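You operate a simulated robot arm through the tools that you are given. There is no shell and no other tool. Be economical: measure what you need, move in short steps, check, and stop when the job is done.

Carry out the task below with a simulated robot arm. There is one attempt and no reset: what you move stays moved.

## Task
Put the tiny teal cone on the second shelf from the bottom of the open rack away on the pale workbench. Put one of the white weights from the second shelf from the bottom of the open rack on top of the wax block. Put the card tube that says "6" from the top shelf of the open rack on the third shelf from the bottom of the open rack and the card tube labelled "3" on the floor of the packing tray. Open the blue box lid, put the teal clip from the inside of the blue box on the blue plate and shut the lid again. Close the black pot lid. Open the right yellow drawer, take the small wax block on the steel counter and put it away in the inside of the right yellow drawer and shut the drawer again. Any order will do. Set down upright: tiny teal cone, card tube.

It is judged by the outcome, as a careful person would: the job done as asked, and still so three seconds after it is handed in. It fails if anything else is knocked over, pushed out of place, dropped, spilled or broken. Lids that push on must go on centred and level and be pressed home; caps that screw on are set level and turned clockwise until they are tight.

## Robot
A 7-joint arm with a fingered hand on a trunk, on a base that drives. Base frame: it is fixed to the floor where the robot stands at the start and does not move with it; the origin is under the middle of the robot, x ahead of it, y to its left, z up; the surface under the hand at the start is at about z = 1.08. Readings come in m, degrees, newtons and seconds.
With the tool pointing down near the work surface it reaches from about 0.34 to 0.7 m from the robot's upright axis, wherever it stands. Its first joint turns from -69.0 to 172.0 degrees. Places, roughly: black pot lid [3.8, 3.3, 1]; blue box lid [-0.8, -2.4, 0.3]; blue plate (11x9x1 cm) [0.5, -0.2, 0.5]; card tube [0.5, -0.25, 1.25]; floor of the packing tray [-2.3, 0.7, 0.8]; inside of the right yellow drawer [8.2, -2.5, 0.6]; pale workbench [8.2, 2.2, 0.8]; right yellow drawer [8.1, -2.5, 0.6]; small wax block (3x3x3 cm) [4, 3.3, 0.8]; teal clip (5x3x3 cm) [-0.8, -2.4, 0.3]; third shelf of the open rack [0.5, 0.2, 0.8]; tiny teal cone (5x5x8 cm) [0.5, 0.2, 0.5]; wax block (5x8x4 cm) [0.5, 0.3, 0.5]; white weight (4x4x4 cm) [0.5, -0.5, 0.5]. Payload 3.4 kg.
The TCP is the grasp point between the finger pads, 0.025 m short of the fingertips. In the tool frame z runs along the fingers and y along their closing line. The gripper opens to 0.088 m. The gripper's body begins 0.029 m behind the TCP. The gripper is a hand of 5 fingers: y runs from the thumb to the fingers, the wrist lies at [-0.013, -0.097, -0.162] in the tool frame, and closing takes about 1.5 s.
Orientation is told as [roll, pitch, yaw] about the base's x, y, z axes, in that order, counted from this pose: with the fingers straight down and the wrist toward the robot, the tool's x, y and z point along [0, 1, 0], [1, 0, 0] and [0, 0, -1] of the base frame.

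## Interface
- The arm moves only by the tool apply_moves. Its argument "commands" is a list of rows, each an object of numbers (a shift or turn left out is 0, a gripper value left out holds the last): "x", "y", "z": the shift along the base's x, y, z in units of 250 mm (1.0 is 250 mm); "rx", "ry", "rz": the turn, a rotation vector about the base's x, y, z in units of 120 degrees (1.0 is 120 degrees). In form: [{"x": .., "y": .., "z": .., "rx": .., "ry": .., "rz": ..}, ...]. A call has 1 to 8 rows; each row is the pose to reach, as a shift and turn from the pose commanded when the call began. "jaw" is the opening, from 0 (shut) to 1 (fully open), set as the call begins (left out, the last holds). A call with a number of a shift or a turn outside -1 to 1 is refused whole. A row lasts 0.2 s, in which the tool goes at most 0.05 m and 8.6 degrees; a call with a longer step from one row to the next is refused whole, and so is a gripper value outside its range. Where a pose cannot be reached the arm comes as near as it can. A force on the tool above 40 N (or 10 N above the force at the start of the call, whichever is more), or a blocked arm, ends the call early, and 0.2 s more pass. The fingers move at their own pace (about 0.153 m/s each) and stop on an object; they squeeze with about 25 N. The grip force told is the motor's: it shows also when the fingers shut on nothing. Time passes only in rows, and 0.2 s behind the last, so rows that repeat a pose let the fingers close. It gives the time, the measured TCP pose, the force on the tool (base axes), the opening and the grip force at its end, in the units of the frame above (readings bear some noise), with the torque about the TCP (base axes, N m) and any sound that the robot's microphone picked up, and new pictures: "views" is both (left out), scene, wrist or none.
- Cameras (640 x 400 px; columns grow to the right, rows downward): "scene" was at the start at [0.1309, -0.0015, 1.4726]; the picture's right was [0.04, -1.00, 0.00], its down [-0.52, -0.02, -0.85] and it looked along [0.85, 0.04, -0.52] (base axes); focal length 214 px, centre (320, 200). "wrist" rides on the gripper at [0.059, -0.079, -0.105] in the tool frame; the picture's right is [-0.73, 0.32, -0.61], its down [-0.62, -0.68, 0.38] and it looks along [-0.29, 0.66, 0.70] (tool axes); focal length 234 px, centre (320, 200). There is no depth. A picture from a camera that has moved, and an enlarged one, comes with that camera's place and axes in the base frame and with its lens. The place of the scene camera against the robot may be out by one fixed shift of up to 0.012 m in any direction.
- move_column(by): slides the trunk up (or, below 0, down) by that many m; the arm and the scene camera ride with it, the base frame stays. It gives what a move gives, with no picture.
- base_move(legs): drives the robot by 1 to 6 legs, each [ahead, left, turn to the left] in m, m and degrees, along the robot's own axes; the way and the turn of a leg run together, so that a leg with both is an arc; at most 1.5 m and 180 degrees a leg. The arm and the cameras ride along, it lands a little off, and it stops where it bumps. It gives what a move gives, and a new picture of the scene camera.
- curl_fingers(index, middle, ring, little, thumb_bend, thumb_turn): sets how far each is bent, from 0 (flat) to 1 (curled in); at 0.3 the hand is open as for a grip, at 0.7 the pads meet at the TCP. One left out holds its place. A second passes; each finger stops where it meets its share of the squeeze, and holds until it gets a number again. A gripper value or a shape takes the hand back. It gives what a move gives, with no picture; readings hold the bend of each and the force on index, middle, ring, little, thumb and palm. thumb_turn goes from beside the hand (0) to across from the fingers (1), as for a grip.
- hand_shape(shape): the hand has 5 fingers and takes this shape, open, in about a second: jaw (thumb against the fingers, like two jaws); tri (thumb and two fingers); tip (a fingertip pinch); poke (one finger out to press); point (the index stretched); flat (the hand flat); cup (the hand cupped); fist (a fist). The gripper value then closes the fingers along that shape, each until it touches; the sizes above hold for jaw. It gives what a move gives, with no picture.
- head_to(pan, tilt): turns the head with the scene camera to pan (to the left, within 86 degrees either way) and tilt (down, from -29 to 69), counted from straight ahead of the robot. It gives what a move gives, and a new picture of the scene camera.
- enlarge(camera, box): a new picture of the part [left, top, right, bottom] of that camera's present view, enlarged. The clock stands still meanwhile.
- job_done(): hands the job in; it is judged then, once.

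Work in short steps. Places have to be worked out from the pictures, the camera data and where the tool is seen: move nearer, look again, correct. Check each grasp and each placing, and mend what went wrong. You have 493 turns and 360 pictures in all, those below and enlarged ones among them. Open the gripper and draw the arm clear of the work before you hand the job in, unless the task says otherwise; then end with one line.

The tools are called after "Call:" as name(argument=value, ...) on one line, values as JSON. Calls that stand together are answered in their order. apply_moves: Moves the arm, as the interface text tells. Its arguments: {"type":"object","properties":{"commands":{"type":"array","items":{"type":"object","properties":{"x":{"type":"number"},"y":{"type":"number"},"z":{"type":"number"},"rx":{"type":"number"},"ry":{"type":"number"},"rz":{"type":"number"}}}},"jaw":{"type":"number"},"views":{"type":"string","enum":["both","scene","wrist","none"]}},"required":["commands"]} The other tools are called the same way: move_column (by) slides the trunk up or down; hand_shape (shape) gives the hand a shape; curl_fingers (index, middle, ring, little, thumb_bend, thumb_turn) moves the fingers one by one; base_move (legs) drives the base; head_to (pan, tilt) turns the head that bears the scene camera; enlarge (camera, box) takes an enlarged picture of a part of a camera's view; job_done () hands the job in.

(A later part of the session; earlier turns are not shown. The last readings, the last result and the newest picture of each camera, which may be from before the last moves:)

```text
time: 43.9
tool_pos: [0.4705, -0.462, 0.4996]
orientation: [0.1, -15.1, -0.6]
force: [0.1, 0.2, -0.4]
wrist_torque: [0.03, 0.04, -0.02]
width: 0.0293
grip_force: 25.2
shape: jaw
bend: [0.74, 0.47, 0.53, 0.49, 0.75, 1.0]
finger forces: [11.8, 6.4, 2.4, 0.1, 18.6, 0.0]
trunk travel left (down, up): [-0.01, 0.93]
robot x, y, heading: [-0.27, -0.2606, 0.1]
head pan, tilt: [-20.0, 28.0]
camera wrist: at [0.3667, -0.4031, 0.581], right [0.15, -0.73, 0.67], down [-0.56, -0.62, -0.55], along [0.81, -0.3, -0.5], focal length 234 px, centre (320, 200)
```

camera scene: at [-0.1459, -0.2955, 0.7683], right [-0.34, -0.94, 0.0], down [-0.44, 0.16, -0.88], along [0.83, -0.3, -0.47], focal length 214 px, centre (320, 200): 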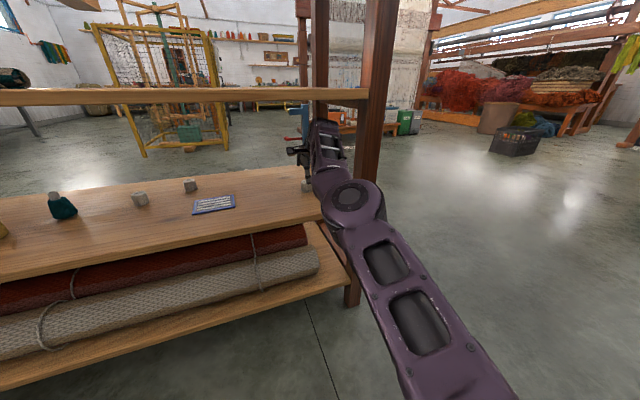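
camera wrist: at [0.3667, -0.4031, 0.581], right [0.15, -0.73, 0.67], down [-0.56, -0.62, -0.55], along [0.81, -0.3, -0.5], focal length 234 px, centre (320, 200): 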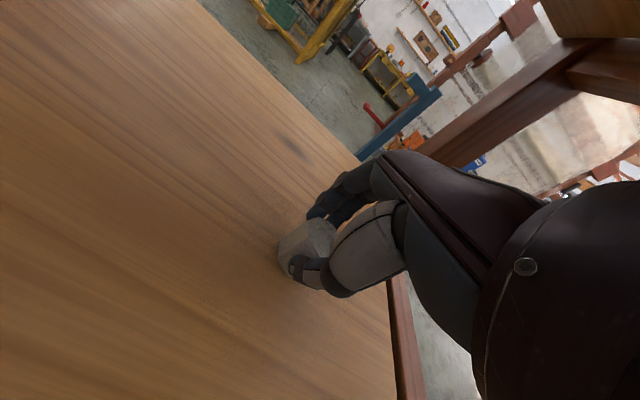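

The grip shows 25 N on the weight. I lift 3.5 cm and check.

Call:
apply_moves(commands=[{"z": 0.07}, {"z": 0.14}], views="wrist")

Call:
enlarge(camera="wrist", box=[220, 170, 420, 330])

```text
time: 44.5
tool_pos: [0.4698, -0.462, 0.5336]
orientation: [0.1, -15.2, -0.4]
force: [-0.7, 0.5, -2.2]
wrist_torque: [0.03, 0.03, -0.02]
width: 0.029
grip_force: 25.8
shape: jaw
bend: [0.74, 0.47, 0.53, 0.49, 0.75, 1.0]
finger forces: [11.5, 6.4, 2.4, 0.0, 18.2, 0.0]
trunk travel left (down, up): [-0.01, 0.93]
robot x, y, heading: [-0.2705, -0.2575, -0.1]
head pan, tilt: [-20.0, 28.0]
camera wrist: at [0.3667, -0.4029, 0.6159], right [0.15, -0.73, 0.67], down [-0.56, -0.62, -0.55], along [0.81, -0.3, -0.5], focal length 234 px, centre (320, 200)
```

wrist: 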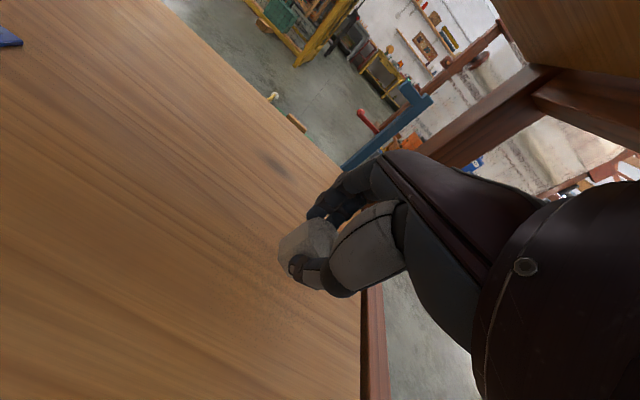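

```text
2.50 times, centred on (320, 250) of wrist
camera zoom: at [0.3667, -0.4029, 0.6159], right [0.15, -0.73, 0.67], down [-0.56, -0.62, -0.55], along [0.81, -0.3, -0.5], focal length 585 px, centre (320, 75)
```

zoom: 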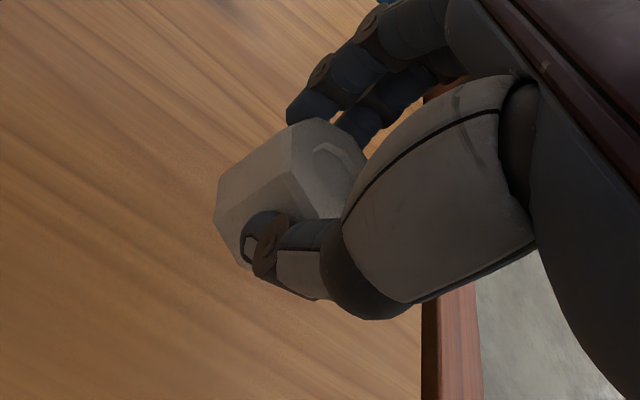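

The weight is held upright, its bottom about 35 mm below the TCP. I back out, drive left to the wax block and look.

Call:
base_move(legs=[[-0.33, 0, 0], [0, 0.725, 0]])

Call:
apply_moves(commands=[{"z": 0.06}], views="wrist")

```text
time: 50.2
tool_pos: [0.1407, 0.2638, 0.5347]
orientation: [0.1, -15.1, -0.2]
force: [0.3, -0.3, -0.8]
wrist_torque: [-0.02, 0.0, 0.02]
width: 0.0288
grip_force: 25.0
shape: jaw
bend: [0.74, 0.47, 0.53, 0.49, 0.75, 1.0]
finger forces: [11.7, 6.4, 2.4, 0.0, 18.1, 0.0]
trunk travel left (down, up): [-0.01, 0.93]
robot x, y, heading: [-0.6007, 0.4673, 0.4]
head pan, tilt: [-20.0, 28.0]
camera scene: at [-0.4766, 0.4276, 0.7683], right [-0.34, -0.94, 0.0], down [-0.44, 0.16, -0.88], along [0.83, -0.3, -0.47], focal length 214 px, centre (320, 200)
```

scene: 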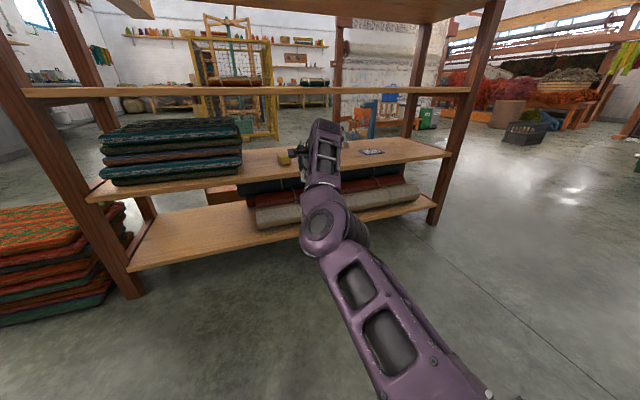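

```text
time: 50.6
tool_pos: [0.1401, 0.264, 0.5482]
orientation: [0.2, -15.1, -0.1]
force: [-0.4, -0.2, -2.1]
wrist_torque: [0.04, -0.01, 0.01]
width: 0.0288
grip_force: 25.0
shape: jaw
bend: [0.74, 0.47, 0.53, 0.49, 0.75, 1.0]
finger forces: [11.7, 6.3, 2.4, 0.1, 18.2, 0.1]
trunk travel left (down, up): [-0.01, 0.93]
robot x, y, heading: [-0.6042, 0.463, 0.5]
head pan, tilt: [-20.0, 28.0]
camera wrist: at [0.0364, 0.3223, 0.6301], right [0.15, -0.73, 0.67], down [-0.56, -0.62, -0.55], along [0.81, -0.29, -0.5], focal length 234 px, centre (320, 200)
```

wrist: 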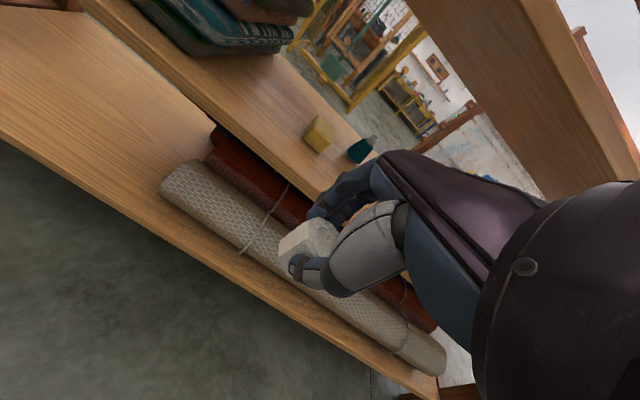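

I enlarge to locate the wax block precisely.

Call:
enlarge(camera="wrist", box=[260, 90, 400, 190])

```text
4.00 times, centred on (330, 140) of wrist
camera zoom: at [0.0364, 0.3223, 0.6301], right [0.15, -0.73, 0.67], down [-0.56, -0.62, -0.55], along [0.81, -0.29, -0.5], focal length 937 px, centre (280, 440)
```

zoom: 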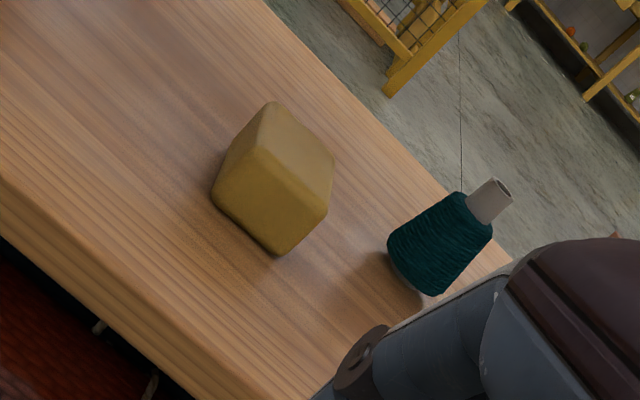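

The wax block's top centre is near (0.443,0.275), with the top at about 0.50. I drive in partway and re-measure.

Call:
base_move(legs=[[0.2, 0.01, 0]])

Call:
enlarge(camera="wrist", box=[180, 60, 420, 330])

Call:
enlarge(camera="scene", box=[240, 80, 400, 180])

```text
time: 52.2
tool_pos: [0.3419, 0.2754, 0.549]
orientation: [0.0, -15.1, -0.3]
force: [-0.2, 0.6, -2.6]
wrist_torque: [0.0, 0.02, -0.02]
width: 0.0291
grip_force: 25.3
shape: jaw
bend: [0.74, 0.47, 0.53, 0.49, 0.75, 1.0]
finger forces: [11.6, 6.4, 2.4, 0.0, 18.2, 0.1]
trunk travel left (down, up): [-0.01, 0.93]
robot x, y, heading: [-0.4015, 0.472, 0.5]
head pan, tilt: [-20.0, 28.0]
camera scene: at [-0.2746, 0.439, 0.7683], right [-0.34, -0.94, 0.0], down [-0.44, 0.16, -0.88], along [0.83, -0.3, -0.47], focal length 214 px, centre (320, 200)
```

scene: 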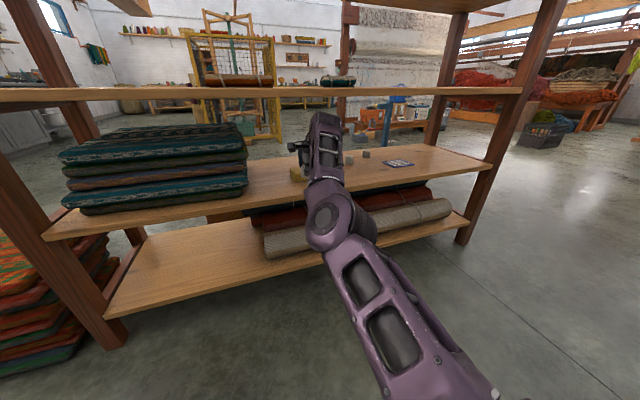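

```text
1.48 times, centred on (300, 195) of wrist
camera zoom: at [0.2383, 0.3338, 0.6303], right [0.15, -0.73, 0.67], down [-0.56, -0.62, -0.55], along [0.81, -0.29, -0.5], focal length 347 px, centre (350, 207)
```

zoom: 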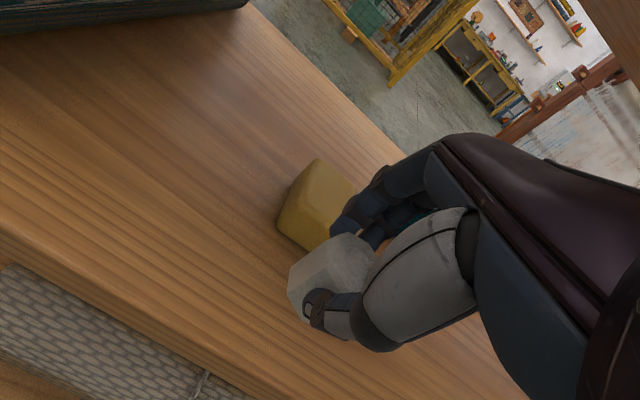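

```text
4.00 times, centred on (320, 130) of scene
camera zoom: at [-0.2746, 0.439, 0.7683], right [-0.34, -0.94, 0.0], down [-0.44, 0.16, -0.88], along [0.83, -0.3, -0.47], focal length 858 px, centre (320, 480)
```

zoom: 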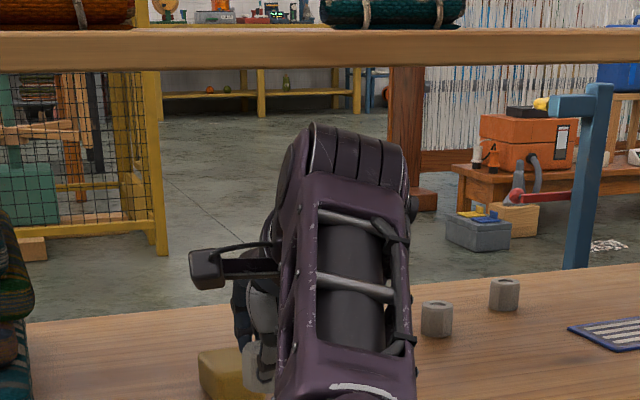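

Clearance to the shelf above is about 2 cm. I drive 4 cm closer and check the weight's bottom against the block's top.

Call:
base_move(legs=[[0.04, 0, 0]])

Call:
enlarge(camera="scene", box=[260, 130, 340, 190])

Call:
enlarge(camera="wrist", box=[220, 140, 380, 310])

```text
time: 53.1
tool_pos: [0.3822, 0.2746, 0.5489]
orientation: [0.1, -15.0, -0.3]
force: [-0.6, -0.4, -1.7]
wrist_torque: [0.01, 0.05, 0.0]
width: 0.0288
grip_force: 24.4
shape: jaw
bend: [0.74, 0.47, 0.53, 0.49, 0.75, 1.0]
finger forces: [11.7, 6.4, 2.3, 0.0, 18.2, 0.0]
trunk travel left (down, up): [-0.01, 0.93]
robot x, y, heading: [-0.359, 0.4745, 0.3]
head pan, tilt: [-20.0, 28.0]
camera scene: at [-0.2341, 0.4392, 0.7683], right [-0.34, -0.94, 0.0], down [-0.44, 0.16, -0.88], along [0.83, -0.3, -0.47], focal length 214 px, centre (320, 200)
```

scene: 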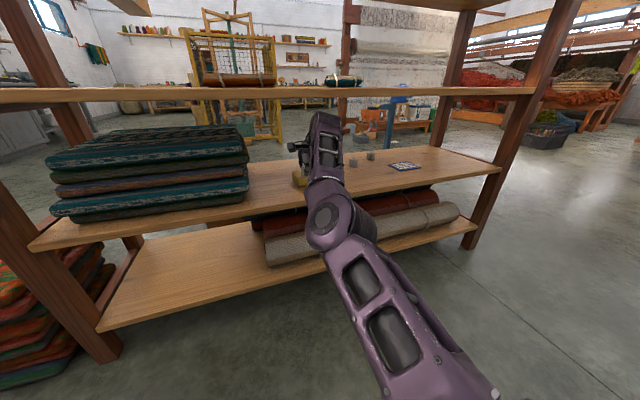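

```text
6.67 times, centred on (300, 160) of scene
camera zoom: at [-0.2341, 0.4392, 0.7683], right [-0.34, -0.94, 0.0], down [-0.44, 0.16, -0.88], along [0.83, -0.3, -0.47], focal length 1430 px, centre (453, 467)
```

zoom: 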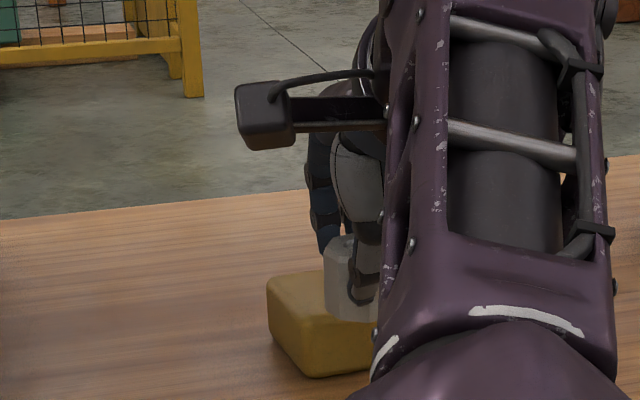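

```text
2.35 times, centred on (300, 225) of wrist
camera zoom: at [0.2788, 0.3339, 0.6303], right [0.15, -0.73, 0.67], down [-0.56, -0.62, -0.55], along [0.81, -0.29, -0.5], focal length 551 px, centre (367, 141)
```

zoom: 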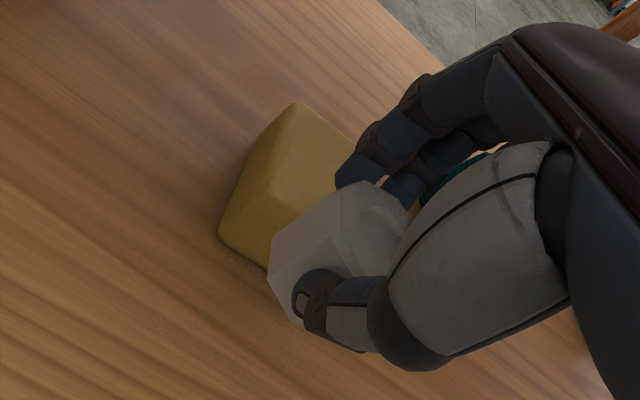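

The block spans x≈0.41–0.48 with its top near 0.497, so the weight clears it. I drive 6.5 cm further so the weight sits over its middle.

Call:
base_move(legs=[[0.066, 0, 0]])

Call:
enlarge(camera="wrist", box=[220, 140, 380, 310])

Call:
enlarge(camera="scene", box=[260, 130, 340, 190])

```text
time: 54.1
tool_pos: [0.4491, 0.2758, 0.5486]
orientation: [0.1, -15.1, -0.2]
force: [-0.5, 0.6, -1.7]
wrist_torque: [-0.02, 0.0, 0.0]
width: 0.0293
grip_force: 25.3
shape: jaw
bend: [0.74, 0.47, 0.53, 0.49, 0.75, 1.0]
finger forces: [11.7, 6.4, 2.4, 0.1, 18.2, 0.0]
trunk travel left (down, up): [-0.01, 0.93]
robot x, y, heading: [-0.2964, 0.4758, 0.5]
head pan, tilt: [-20.0, 28.0]
camera scene: at [-0.1682, 0.4397, 0.7683], right [-0.34, -0.94, 0.0], down [-0.44, 0.16, -0.88], along [0.83, -0.3, -0.47], focal length 214 px, centre (320, 200)
```

scene: 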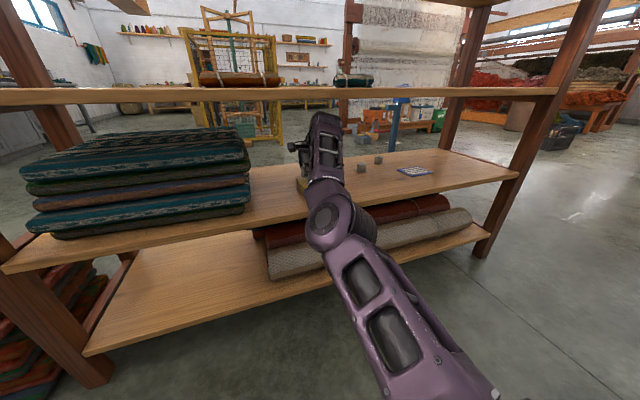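

```text
2.35 times, centred on (300, 225) of wrist
camera zoom: at [0.3446, 0.3342, 0.6303], right [0.15, -0.73, 0.67], down [-0.56, -0.62, -0.55], along [0.81, -0.29, -0.5], focal length 551 px, centre (367, 141)
```

zoom: 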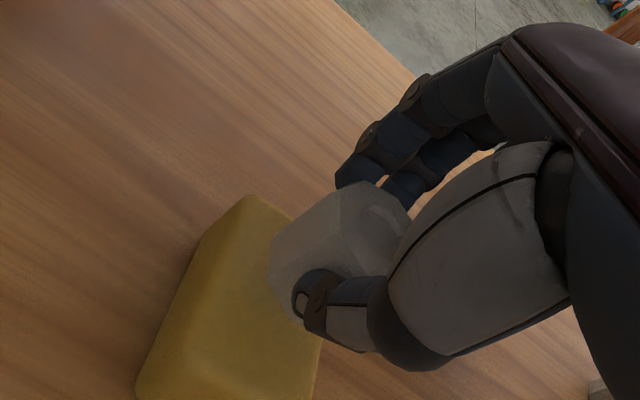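

```text
6.67 times, centred on (300, 160) of scene
camera zoom: at [-0.1682, 0.4397, 0.7683], right [-0.34, -0.94, 0.0], down [-0.44, 0.16, -0.88], along [0.83, -0.3, -0.47], focal length 1430 px, centre (453, 467)
```

zoom: 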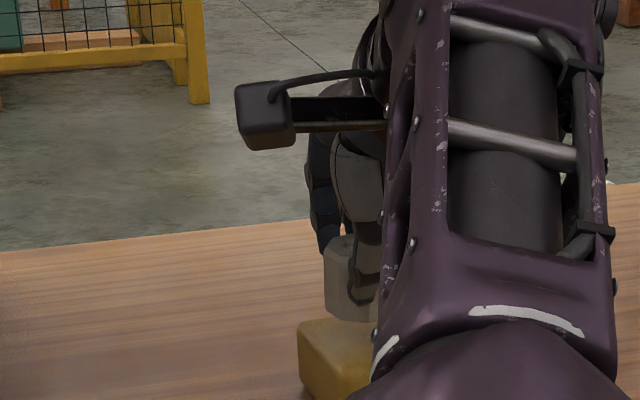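

The weight is over the block centre (0.447,0.276). I lower slowly until contact.

Call:
apply_moves(commands=[{"z": -0.02}, {"z": -0.04}, {"z": -0.052}, {"z": -0.064}], views="none")

```text
time: 55.1
tool_pos: [0.4486, 0.2753, 0.5342]
orientation: [0.1, -15.2, -0.2]
force: [1.0, -0.6, 2.0]
wrist_torque: [0.0, 0.03, 0.01]
width: 0.0292
grip_force: 24.9
shape: jaw
bend: [0.74, 0.47, 0.53, 0.49, 0.76, 1.0]
finger forces: [12.9, 7.0, 2.5, 0.1, 19.1, 0.0]
trunk travel left (down, up): [-0.01, 0.93]
robot x, y, heading: [-0.2916, 0.4751, 0.3]
head pan, tilt: [-20.0, 28.0]
```

Contact starts (the force turned to +2 N). I press a little more to seat it level.

Call:
apply_moves(commands=[{"z": -0.008}, {"z": -0.012}], views="none")

Call:
enlarge(camera="scene", box=[260, 130, 340, 190])

```text
time: 55.7
tool_pos: [0.4487, 0.2754, 0.5337]
orientation: [0.1, -15.4, -0.3]
force: [1.0, -0.8, 8.3]
wrist_torque: [-0.03, -0.03, -0.01]
width: 0.0299
grip_force: 24.7
shape: jaw
bend: [0.74, 0.46, 0.53, 0.49, 0.76, 1.0]
finger forces: [14.1, 7.8, 2.8, 0.0, 20.3, 0.0]
trunk travel left (down, up): [-0.01, 0.93]
robot x, y, heading: [-0.2947, 0.4747, 0.2]
head pan, tilt: [-20.0, 28.0]
```

```text
6.67 times, centred on (300, 160) of scene
camera zoom: at [-0.1695, 0.44, 0.7687], right [-0.34, -0.94, 0.0], down [-0.44, 0.16, -0.88], along [0.83, -0.3, -0.47], focal length 1430 px, centre (453, 467)
```

zoom: 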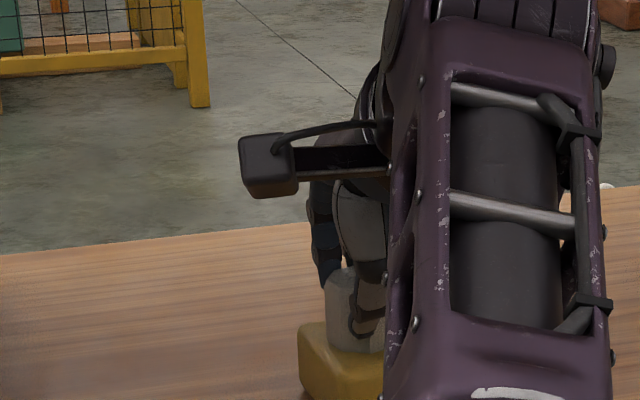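

The weight stands on the block. I release by opening partway.

Call:
apply_moves(commands=[{"z": 0.012}, {"z": 0.012}, {"z": 0.012}, {"z": 0.012}, {"z": 0.012}], jaw=0.65, views="wrist")

```text
time: 56.9
tool_pos: [0.4486, 0.2759, 0.5341]
orientation: [0.1, -15.1, -0.3]
force: [0.5, -0.4, -0.3]
wrist_torque: [0.01, 0.02, 0.01]
width: 0.0569
grip_force: 0.0
shape: jaw
bend: [0.28, 0.39, 0.36, 0.36, 0.62, 1.0]
finger forces: [0.0, 0.0, 0.0, 0.0, 0.1, 0.0]
trunk travel left (down, up): [-0.01, 0.93]
robot x, y, heading: [-0.2944, 0.4765, 0.6]
head pan, tilt: [-20.0, 28.0]
camera wrist: at [0.3445, 0.3343, 0.6145], right [0.15, -0.73, 0.67], down [-0.56, -0.62, -0.55], along [0.81, -0.29, -0.5], focal length 234 px, centre (320, 200)
```

wrist: 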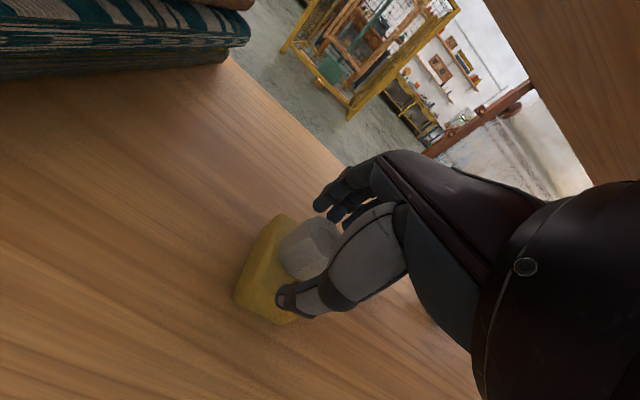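

Released; the weight stays. To get out under the shelf above, I open and tilt the fingers up over the weight while backing slightly.

Call:
apply_moves(commands=[{"x": -0.01, "z": 0.05, "ry": -0.03}, {"x": -0.03, "z": 0.09, "ry": -0.08}, {"x": -0.05, "z": 0.11, "ry": -0.13}, {"x": -0.06, "z": 0.12, "ry": -0.18}], jaw=1, views="wrist")

Call:
enlarge(camera="scene", box=[240, 80, 360, 190])

```text
time: 57.9
tool_pos: [0.4339, 0.2755, 0.5642]
orientation: [0.3, -36.8, -0.3]
force: [0.8, -0.7, 0.5]
wrist_torque: [0.0, 0.04, 0.0]
width: 0.088
grip_force: 0.0
shape: jaw
bend: [0.3, 0.3, 0.3, 0.3, 0.3, 0.98]
finger forces: [0.0, 0.0, 0.0, 0.0, 0.1, 0.0]
trunk travel left (down, up): [-0.01, 0.93]
robot x, y, heading: [-0.2943, 0.4783, 0.5]
head pan, tilt: [-20.0, 28.0]
camera wrist: at [0.3068, 0.3343, 0.6009], right [-0.11, -0.73, 0.68], down [-0.32, -0.62, -0.72], along [0.94, -0.29, -0.16], focal length 234 px, centre (320, 200)
```

wrist: 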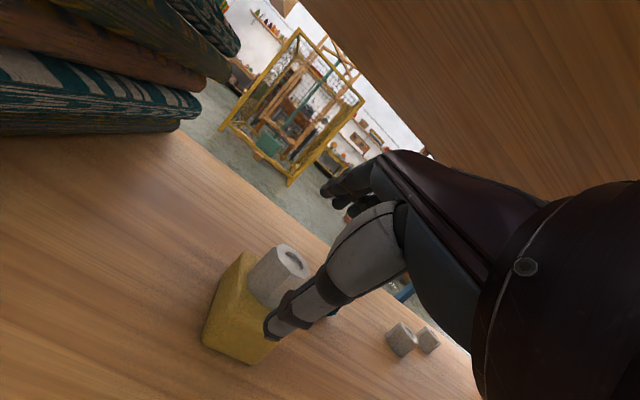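

```text
3.64 times, centred on (300, 135) of scene
camera zoom: at [-0.1685, 0.4397, 0.7683], right [-0.34, -0.94, 0.0], down [-0.44, 0.16, -0.88], along [0.83, -0.3, -0.47], focal length 780 px, centre (393, 436)
```

zoom: 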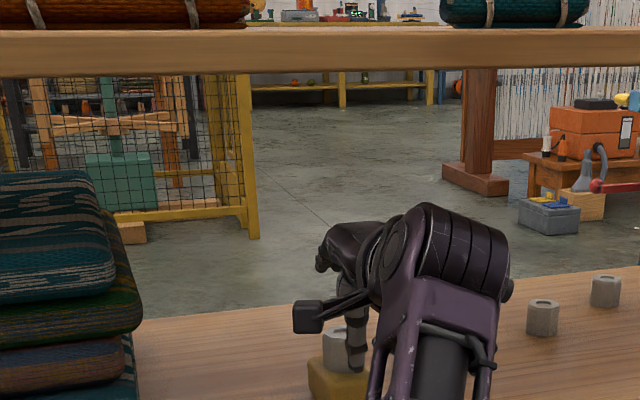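

Clear of the weight. I back out, raise the trunk for the top shelf, drive right and look toward tube 6.

Call:
base_move(legs=[[-0.33, 0, 0]])

Call:
move_column(by=0.4)

Call:
move_column(by=0.29)

Call:
head_to(pan=0, tilt=28)

Call:
base_move(legs=[[0, -0.58, -0.5]])

Call:
apply_moves(commands=[{"ry": 0.06}, {"ry": 0.12}, {"ry": 0.182}])

```text
time: 60.1
tool_pos: [0.1031, 0.2755, 0.5641]
orientation: [0.2, -36.6, -0.2]
force: [0.0, -0.1, 0.3]
wrist_torque: [0.01, 0.03, -0.02]
width: 0.088
grip_force: 0.1
shape: jaw
bend: [0.3, 0.3, 0.3, 0.3, 0.3, 0.98]
finger forces: [0.1, 0.0, 0.1, 0.0, 0.0, 0.0]
trunk travel left (down, up): [-0.01, 0.93]
robot x, y, heading: [-0.6286, 0.4698, 0.5]
head pan, tilt: [-20.0, 28.0]
camera scene: at [-0.4996, 0.4376, 0.7683], right [-0.33, -0.94, 0.0], down [-0.44, 0.16, -0.88], along [0.83, -0.29, -0.47], focal length 214 px, centre (320, 200)
```

scene: 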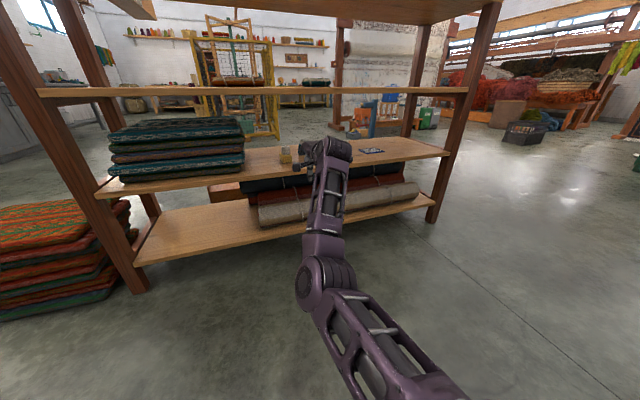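

```text
time: 64.0
tool_pos: [0.1032, 0.2754, 0.9636]
orientation: [0.2, -36.7, -0.2]
force: [0.4, 0.8, -0.3]
wrist_torque: [0.0, 0.03, -0.04]
width: 0.088
grip_force: 0.0
shape: jaw
bend: [0.3, 0.3, 0.3, 0.3, 0.3, 0.98]
finger forces: [0.1, 0.0, 0.1, 0.1, 0.0, 0.0]
trunk travel left (down, up): [-0.41, 0.53]
robot x, y, heading: [-0.6239, 0.4738, 0.5]
head pan, tilt: [-20.0, 28.0]
```

```text
time: 66.9
tool_pos: [0.103, 0.2751, 1.2526]
orientation: [0.2, -36.7, -0.2]
force: [-0.2, -0.6, 0.7]
wrist_torque: [0.0, 0.01, 0.04]
width: 0.0879
grip_force: 0.2
shape: jaw
bend: [0.3, 0.3, 0.3, 0.3, 0.3, 0.98]
finger forces: [0.1, 0.0, 0.0, 0.0, 0.1, 0.0]
trunk travel left (down, up): [-0.7, 0.24]
robot x, y, heading: [-0.6276, 0.4753, 0.4]
head pan, tilt: [-20.0, 28.0]
```

```text
time: 67.7
tool_pos: [0.1033, 0.2743, 1.2531]
orientation: [0.1, -36.7, -0.1]
force: [-0.1, 0.2, 0.5]
wrist_torque: [-0.01, 0.03, -0.02]
width: 0.0879
grip_force: 0.0
shape: jaw
bend: [0.3, 0.3, 0.3, 0.3, 0.3, 0.98]
finger forces: [0.0, 0.0, 0.0, 0.1, 0.0, 0.0]
trunk travel left (down, up): [-0.7, 0.24]
robot x, y, heading: [-0.6257, 0.4721, 0.5]
head pan, tilt: [0.0, 28.0]
camera scene: at [-0.4944, 0.4686, 1.4583], right [0.01, -1.0, 0.0], down [-0.47, 0.0, -0.88], along [0.88, 0.01, -0.47], focal length 214 px, centre (320, 200)
```

scene: 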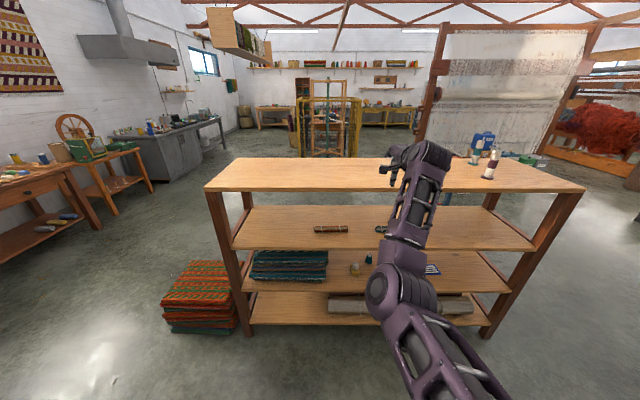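

```text
time: 71.0
tool_pos: [0.1001, -0.3138, 1.2539]
orientation: [0.2, -36.7, -0.9]
force: [1.0, 0.6, 0.4]
wrist_torque: [0.02, 0.01, -0.01]
width: 0.0879
grip_force: 0.1
shape: jaw
bend: [0.3, 0.3, 0.3, 0.3, 0.3, 0.98]
finger forces: [0.0, 0.0, 0.1, 0.0, 0.0, 0.1]
trunk travel left (down, up): [-0.7, 0.24]
robot x, y, heading: [-0.6258, -0.1016, -0.2]
head pan, tilt: [0.0, 28.0]
camera scene: at [-0.4934, -0.1105, 1.4583], right [-0.01, -1.0, 0.0], down [-0.47, 0.0, -0.88], along [0.88, -0.01, -0.47], focal length 214 px, centre (320, 200)
```

scene: 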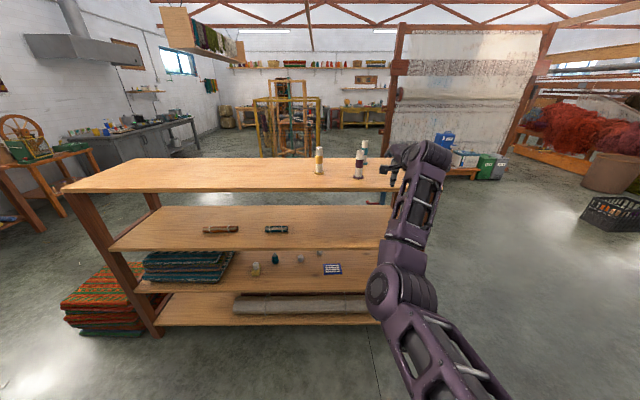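

```text
time: 71.8
tool_pos: [0.1002, -0.3128, 1.254]
orientation: [-0.1, -14.9, -0.9]
force: [0.3, -0.5, 0.0]
wrist_torque: [0.01, 0.04, -0.03]
width: 0.0879
grip_force: 0.1
shape: jaw
bend: [0.3, 0.3, 0.3, 0.3, 0.3, 0.98]
finger forces: [0.1, 0.0, 0.1, 0.1, 0.0, 0.0]
trunk travel left (down, up): [-0.7, 0.24]
robot x, y, heading: [-0.6271, -0.1043, -0.1]
head pan, tilt: [0.0, 28.0]
camera scene: at [-0.4938, -0.1105, 1.4583], right [-0.01, -1.0, 0.0], down [-0.47, 0.0, -0.88], along [0.88, -0.01, -0.47], focal length 214 px, centre (320, 200)
camera wrist: at [-0.0026, -0.253, 1.3349], right [0.15, -0.73, 0.67], down [-0.57, -0.62, -0.54], along [0.81, -0.3, -0.5], focal length 234 px, centre (320, 200)
```

scene: 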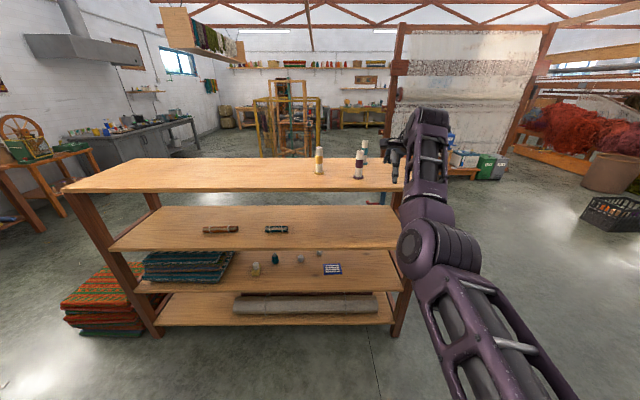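
wrist: 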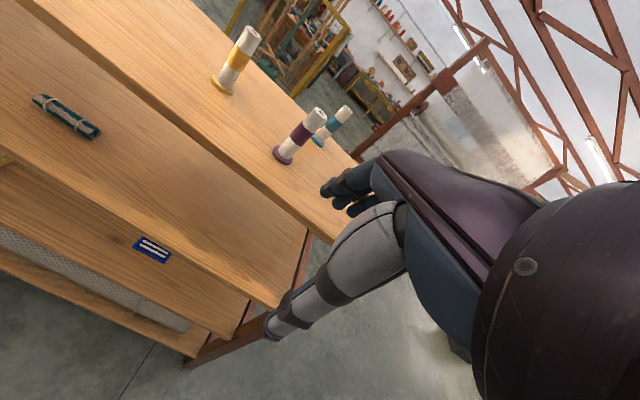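

Tube 6 stands at about (0.441,-0.286), top at 1.20. I drive in above it and re-measure.

Call:
base_move(legs=[[0.3, 0.026, 0]])

Call:
apply_moves(commands=[{"z": 0.0, "rz": 0.007}], views="wrist")

```text
time: 73.8
tool_pos: [0.4012, -0.2873, 1.2526]
orientation: [-0.2, -14.9, -0.7]
force: [-0.1, -0.3, 0.6]
wrist_torque: [0.0, -0.02, 0.01]
width: 0.0879
grip_force: 0.0
shape: jaw
bend: [0.3, 0.3, 0.3, 0.3, 0.3, 0.98]
finger forces: [0.1, 0.0, 0.0, 0.0, 0.1, 0.1]
trunk travel left (down, up): [-0.7, 0.24]
robot x, y, heading: [-0.322, -0.0746, -0.1]
head pan, tilt: [0.0, 28.0]
camera scene: at [-0.1941, -0.0851, 1.4583], right [0.0, -1.0, 0.0], down [-0.47, 0.0, -0.88], along [0.88, 0.0, -0.47], focal length 214 px, centre (320, 200)
```

scene: 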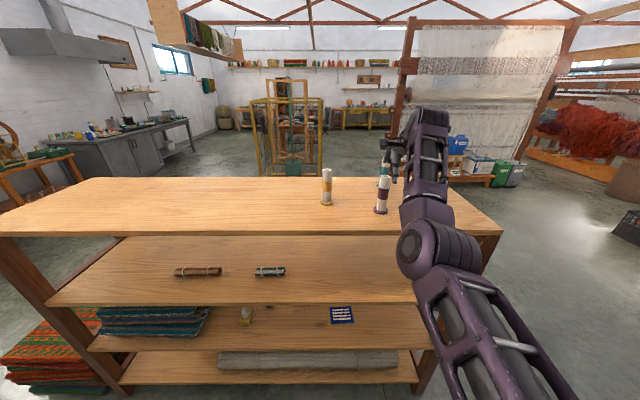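

```text
time: 74.2
tool_pos: [0.4002, -0.2863, 1.2523]
orientation: [-0.2, -14.9, 0.1]
force: [-0.3, -0.3, -0.1]
wrist_torque: [-0.03, 0.03, 0.03]
width: 0.0878
grip_force: 0.1
shape: jaw
bend: [0.3, 0.3, 0.3, 0.3, 0.3, 0.98]
finger forces: [0.1, 0.0, 0.0, 0.0, 0.0, 0.0]
trunk travel left (down, up): [-0.7, 0.24]
robot x, y, heading: [-0.3259, -0.0736, -0.5]
head pan, tilt: [0.0, 28.0]
camera wrist: at [0.2957, -0.2285, 1.335], right [0.16, -0.72, 0.67], down [-0.56, -0.63, -0.54], along [0.81, -0.29, -0.5], focal length 234 px, centre (320, 200)
```

wrist: 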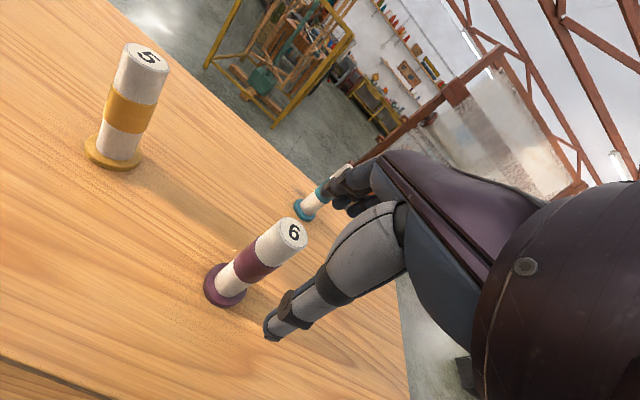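

Tube at (0.439,-0.2885). I drive 4 cm further, then lower onto it.

Call:
base_move(legs=[[0.04, 0, 0]])

Call:
apply_moves(commands=[{"z": -0.1}, {"z": -0.2}, {"z": -0.3}, {"z": -0.35}], views="wrist")

```text
time: 75.1
tool_pos: [0.4389, -0.2881, 1.254]
orientation: [-0.3, -15.0, 0.1]
force: [-0.5, 0.0, -0.2]
wrist_torque: [-0.03, 0.01, 0.0]
width: 0.0876
grip_force: 0.1
shape: jaw
bend: [0.3, 0.3, 0.3, 0.3, 0.3, 0.98]
finger forces: [0.0, 0.1, 0.1, 0.0, 0.0, 0.1]
trunk travel left (down, up): [-0.7, 0.24]
robot x, y, heading: [-0.2839, -0.083, -0.2]
head pan, tilt: [0.0, 28.0]
camera scene: at [-0.1557, -0.0851, 1.4585], right [0.0, -1.0, 0.0], down [-0.47, 0.0, -0.88], along [0.88, 0.0, -0.47], focal length 214 px, centre (320, 200)
```

scene: 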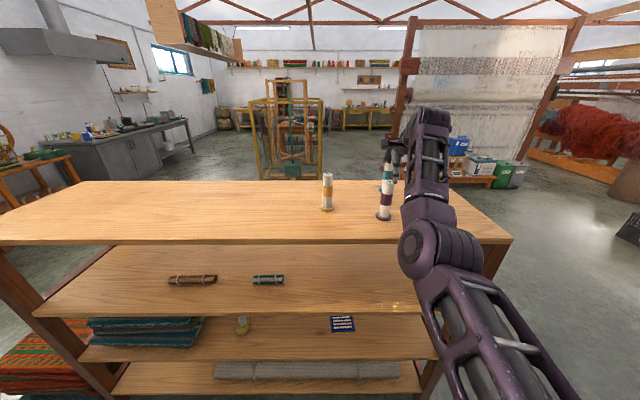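

```text
time: 76.1
tool_pos: [0.4398, -0.2866, 1.1671]
orientation: [-0.1, -15.0, 0.1]
force: [-0.3, 0.1, 0.8]
wrist_torque: [0.01, -0.01, 0.01]
width: 0.088
grip_force: 0.0
shape: jaw
bend: [0.3, 0.3, 0.3, 0.3, 0.3, 0.98]
finger forces: [0.3, 0.0, 0.0, 0.0, 0.0, 0.0]
trunk travel left (down, up): [-0.7, 0.24]
robot x, y, heading: [-0.2858, -0.0823, -0.7]
head pan, tilt: [0.0, 28.0]
camera wrist: at [0.3356, -0.2286, 1.2474], right [0.16, -0.72, 0.67], down [-0.56, -0.63, -0.54], along [0.81, -0.29, -0.5], focal length 234 px, centre (320, 200)
```

wrist: 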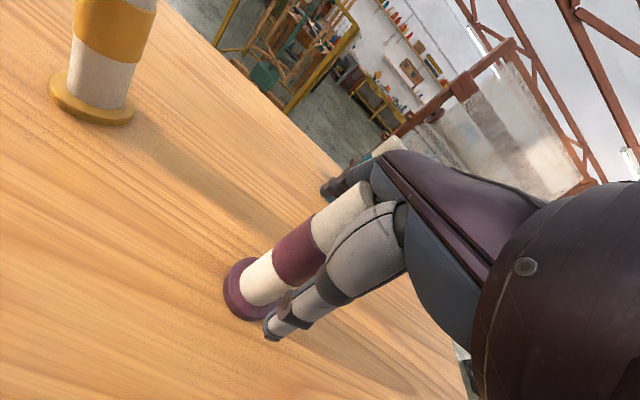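

The tube is in the grasp; its top may be near the palm so I raise 8 mm and close.

Call:
apply_moves(commands=[{"z": 0.032}, {"z": 0.032}, {"z": 0.032}, {"z": 0.032}, {"z": 0.032}, {"z": 0.032}, {"z": 0.032}, {"z": 0.032}], jaw=0, views="wrist")

```text
time: 77.9
tool_pos: [0.4393, -0.2857, 1.1739]
orientation: [-0.2, -14.9, 0.1]
force: [-0.2, -0.4, 0.3]
wrist_torque: [-0.03, -0.02, 0.0]
width: 0.0258
grip_force: 24.2
shape: jaw
bend: [0.74, 0.57, 0.62, 0.59, 0.74, 1.0]
finger forces: [12.8, 7.9, 0.1, 0.0, 20.6, 0.1]
trunk travel left (down, up): [-0.7, 0.24]
robot x, y, heading: [-0.2865, -0.0792, -0.2]
head pan, tilt: [0.0, 28.0]
camera wrist: at [0.336, -0.2284, 1.2556], right [0.16, -0.72, 0.67], down [-0.56, -0.63, -0.54], along [0.81, -0.29, -0.5], focal length 234 px, centre (320, 200)
```

wrist: 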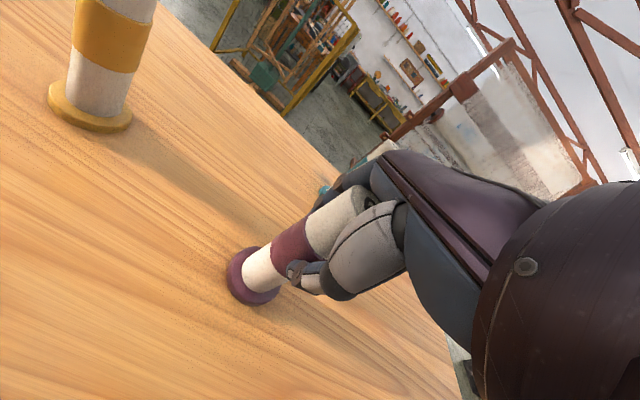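

Held. I lift 3 cm and back out of the rack, then check the tube in the hand.

Call:
apply_moves(commands=[{"z": 0.06}, {"z": 0.12}, {"z": 0.16}], views="none")

Call:
base_move(legs=[[-0.32, 0, 0]])

Call:
enlarge(camera="scene", box=[360, 90, 480, 190])

Call:
enlarge(camera="wrist", box=[160, 120, 420, 330])

```text
time: 78.7
tool_pos: [0.4399, -0.2872, 1.2135]
orientation: [-0.2, -14.9, 0.2]
force: [-1.3, -0.9, 0.3]
wrist_torque: [-0.05, 0.01, 0.0]
width: 0.0257
grip_force: 24.8
shape: jaw
bend: [0.74, 0.57, 0.62, 0.59, 0.74, 1.0]
finger forces: [12.6, 8.0, 0.0, 0.1, 20.6, 0.0]
trunk travel left (down, up): [-0.7, 0.24]
robot x, y, heading: [-0.286, -0.08, -0.1]
head pan, tilt: [0.0, 28.0]
```

```text
time: 80.8
tool_pos: [0.1206, -0.2864, 1.2132]
orientation: [-0.2, -14.9, 0.1]
force: [0.3, -0.3, -0.2]
wrist_torque: [-0.03, -0.03, -0.03]
width: 0.0256
grip_force: 25.4
shape: jaw
bend: [0.74, 0.57, 0.62, 0.59, 0.74, 1.0]
finger forces: [12.6, 8.0, 0.0, 0.0, 20.8, 0.1]
trunk travel left (down, up): [-0.7, 0.24]
robot x, y, heading: [-0.6052, -0.0772, -0.3]
head pan, tilt: [0.0, 28.0]
camera scene: at [-0.473, -0.0841, 1.4583], right [-0.01, -1.0, 0.0], down [-0.47, 0.0, -0.88], along [0.88, -0.01, -0.47], focal length 214 px, centre (320, 200)
```

scene: 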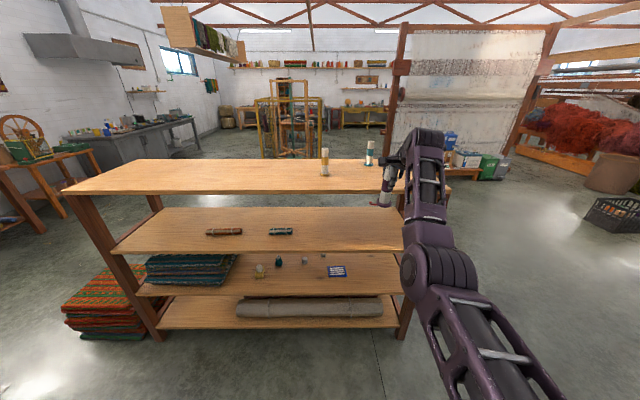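

```text
4.00 times, centred on (420, 140) of scene
camera zoom: at [-0.473, -0.0841, 1.4583], right [-0.01, -1.0, 0.0], down [-0.47, 0.0, -0.88], along [0.88, -0.01, -0.47], focal length 858 px, centre (-80, 440)
```

zoom: 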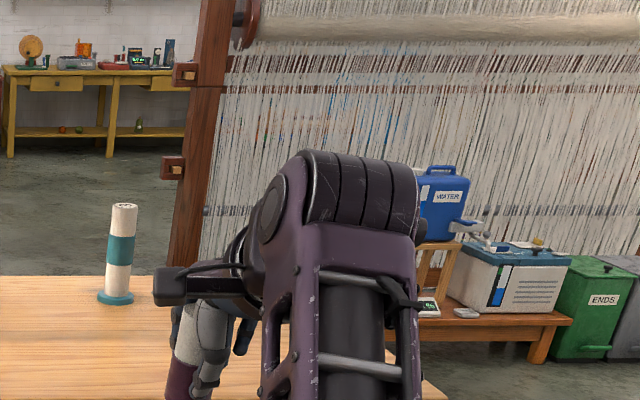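

```text
1.90 times, centred on (290, 225) of wrist
camera zoom: at [0.0171, -0.2282, 1.2952], right [0.16, -0.72, 0.67], down [-0.56, -0.62, -0.54], along [0.81, -0.29, -0.5], focal length 446 px, centre (377, 152)
```

zoom: 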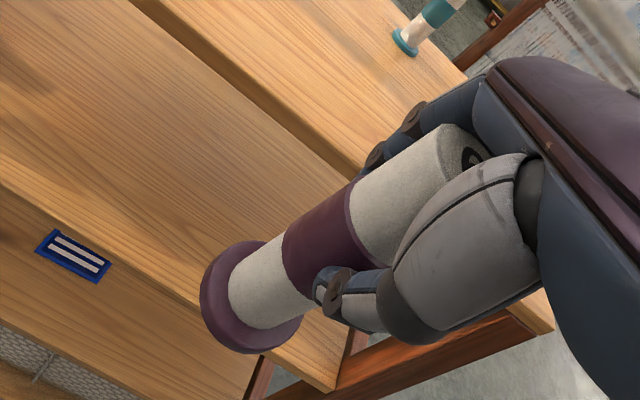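

The tube hangs upright. I lower the trunk to third-shelf height and check both clearances from a level view.

Call:
move_column(by=-0.345)

Call:
head_to(pan=-8, tilt=12)

```text
time: 84.2
tool_pos: [0.1209, -0.2859, 0.8684]
orientation: [-0.2, -14.9, 0.0]
force: [-0.2, -0.3, -0.5]
wrist_torque: [0.0, 0.01, 0.04]
width: 0.0256
grip_force: 25.0
shape: jaw
bend: [0.74, 0.57, 0.62, 0.59, 0.74, 1.0]
finger forces: [12.6, 8.0, 0.0, 0.0, 20.6, 0.0]
trunk travel left (down, up): [-0.355, 0.585]
robot x, y, heading: [-0.6025, -0.0754, -0.4]
head pan, tilt: [0.0, 28.0]
```

```text
time: 85.0
tool_pos: [0.121, -0.2873, 0.8679]
orientation: [-0.2, -14.9, -0.1]
force: [-0.4, 0.7, -1.9]
wrist_torque: [-0.01, -0.02, -0.01]
width: 0.0258
grip_force: 25.5
shape: jaw
bend: [0.74, 0.57, 0.62, 0.59, 0.74, 1.0]
finger forces: [12.7, 8.0, 0.0, 0.0, 20.6, 0.0]
trunk travel left (down, up): [-0.355, 0.585]
robot x, y, heading: [-0.6023, -0.0754, -0.1]
head pan, tilt: [-8.0, 12.0]
camera scene: at [-0.4719, -0.097, 1.1392], right [-0.14, -0.99, 0.0], down [-0.21, 0.03, -0.98], along [0.97, -0.14, -0.21], focal length 214 px, centre (320, 200)
```

scene: 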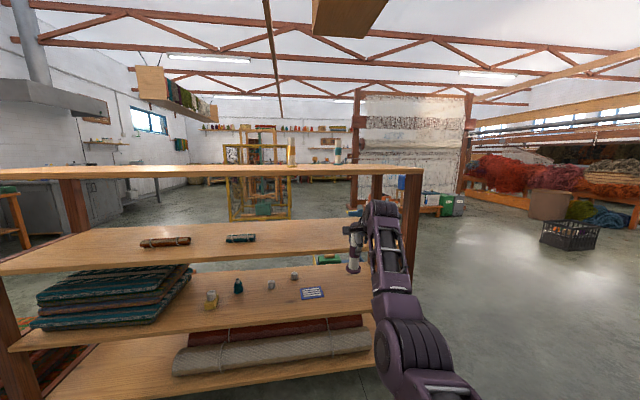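

I enlarge to measure shelf edges.

Call:
enlarge(camera="scene", box=[300, 150, 440, 280])

```text
3.08 times, centred on (370, 215) of scene
camera zoom: at [-0.4719, -0.097, 1.1392], right [-0.14, -0.99, 0.0], down [-0.21, 0.03, -0.98], along [0.97, -0.14, -0.21], focal length 660 px, centre (166, 154)
```

zoom: 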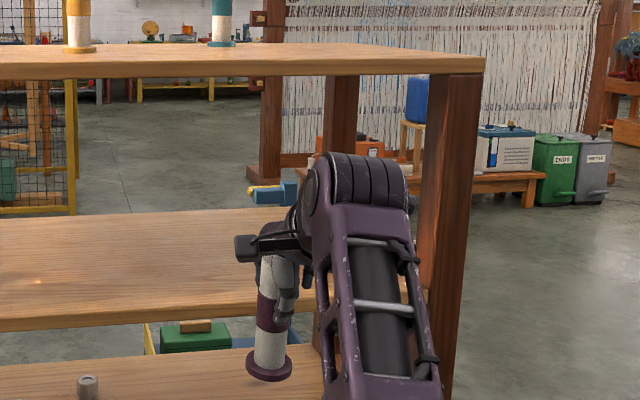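

The surfaces are at 1.08 and about 0.767, the top underside about 1.06. I raise 7 mm (tube bottom ~14 mm above the shelf, wrist ~2 cm below the top) and drive in.

Call:
apply_moves(commands=[{"z": 0.028}], views="none")

Call:
base_move(legs=[[0.15, 0, 0]])

Call:
enlarge(camera="scene", box=[300, 150, 440, 280])

Call:
enlarge(camera="wrist", box=[160, 120, 420, 330])

```text
time: 85.4
tool_pos: [0.1211, -0.2863, 0.8761]
orientation: [-0.2, -14.9, 0.0]
force: [0.4, -0.5, -0.9]
wrist_torque: [-0.02, -0.01, -0.01]
width: 0.0258
grip_force: 25.1
shape: jaw
bend: [0.74, 0.57, 0.62, 0.59, 0.74, 1.0]
finger forces: [12.7, 8.0, 0.0, 0.0, 20.6, 0.0]
trunk travel left (down, up): [-0.355, 0.585]
robot x, y, heading: [-0.608, -0.074, -0.1]
head pan, tilt: [-8.0, 12.0]
```

```text
time: 86.8
tool_pos: [0.2717, -0.2883, 0.8747]
orientation: [-0.2, -14.8, 0.0]
force: [-0.6, -0.1, -0.5]
wrist_torque: [0.01, 0.0, 0.04]
width: 0.0256
grip_force: 25.0
shape: jaw
bend: [0.74, 0.57, 0.62, 0.59, 0.74, 1.0]
finger forces: [12.6, 8.0, 0.0, 0.0, 20.8, 0.0]
trunk travel left (down, up): [-0.355, 0.585]
robot x, y, heading: [-0.4557, -0.0789, -0.3]
head pan, tilt: [-8.0, 12.0]
camera scene: at [-0.3208, -0.0979, 1.1391], right [-0.14, -0.99, 0.0], down [-0.21, 0.03, -0.98], along [0.97, -0.14, -0.21], focal length 214 px, centre (320, 200)
```

scene: 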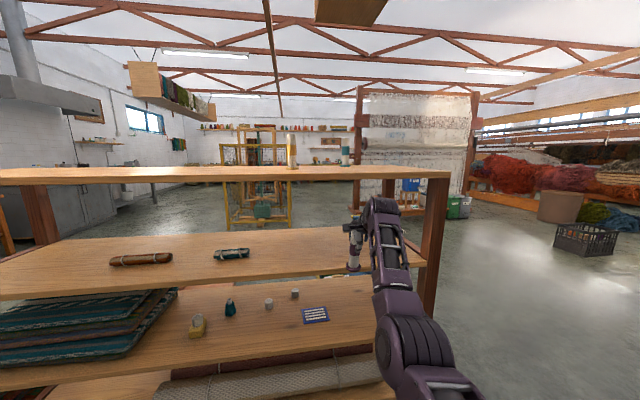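

```text
3.08 times, centred on (370, 215) of scene
camera zoom: at [-0.3208, -0.0979, 1.1391], right [-0.14, -0.99, 0.0], down [-0.21, 0.03, -0.98], along [0.97, -0.14, -0.21], focal length 660 px, centre (166, 154)
```

zoom: 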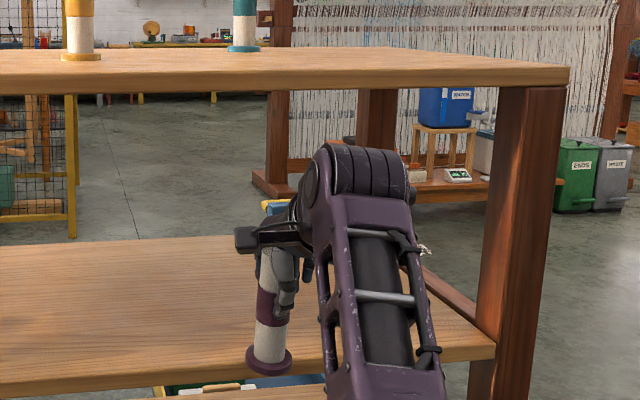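

```text
1.90 times, centred on (290, 225) of wrist
camera zoom: at [0.1682, -0.229, 0.9569], right [0.16, -0.72, 0.67], down [-0.56, -0.62, -0.54], along [0.81, -0.29, -0.5], focal length 446 px, centre (377, 152)
```

zoom: 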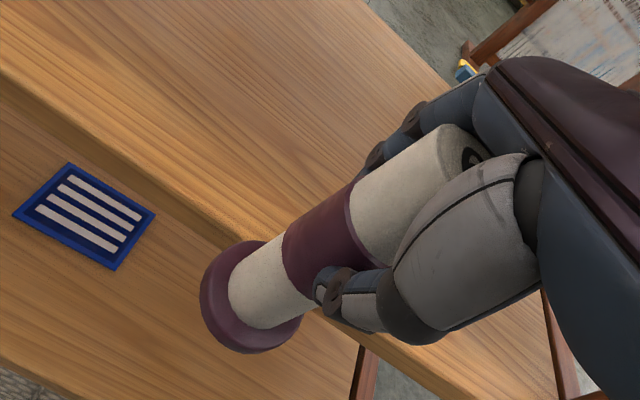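

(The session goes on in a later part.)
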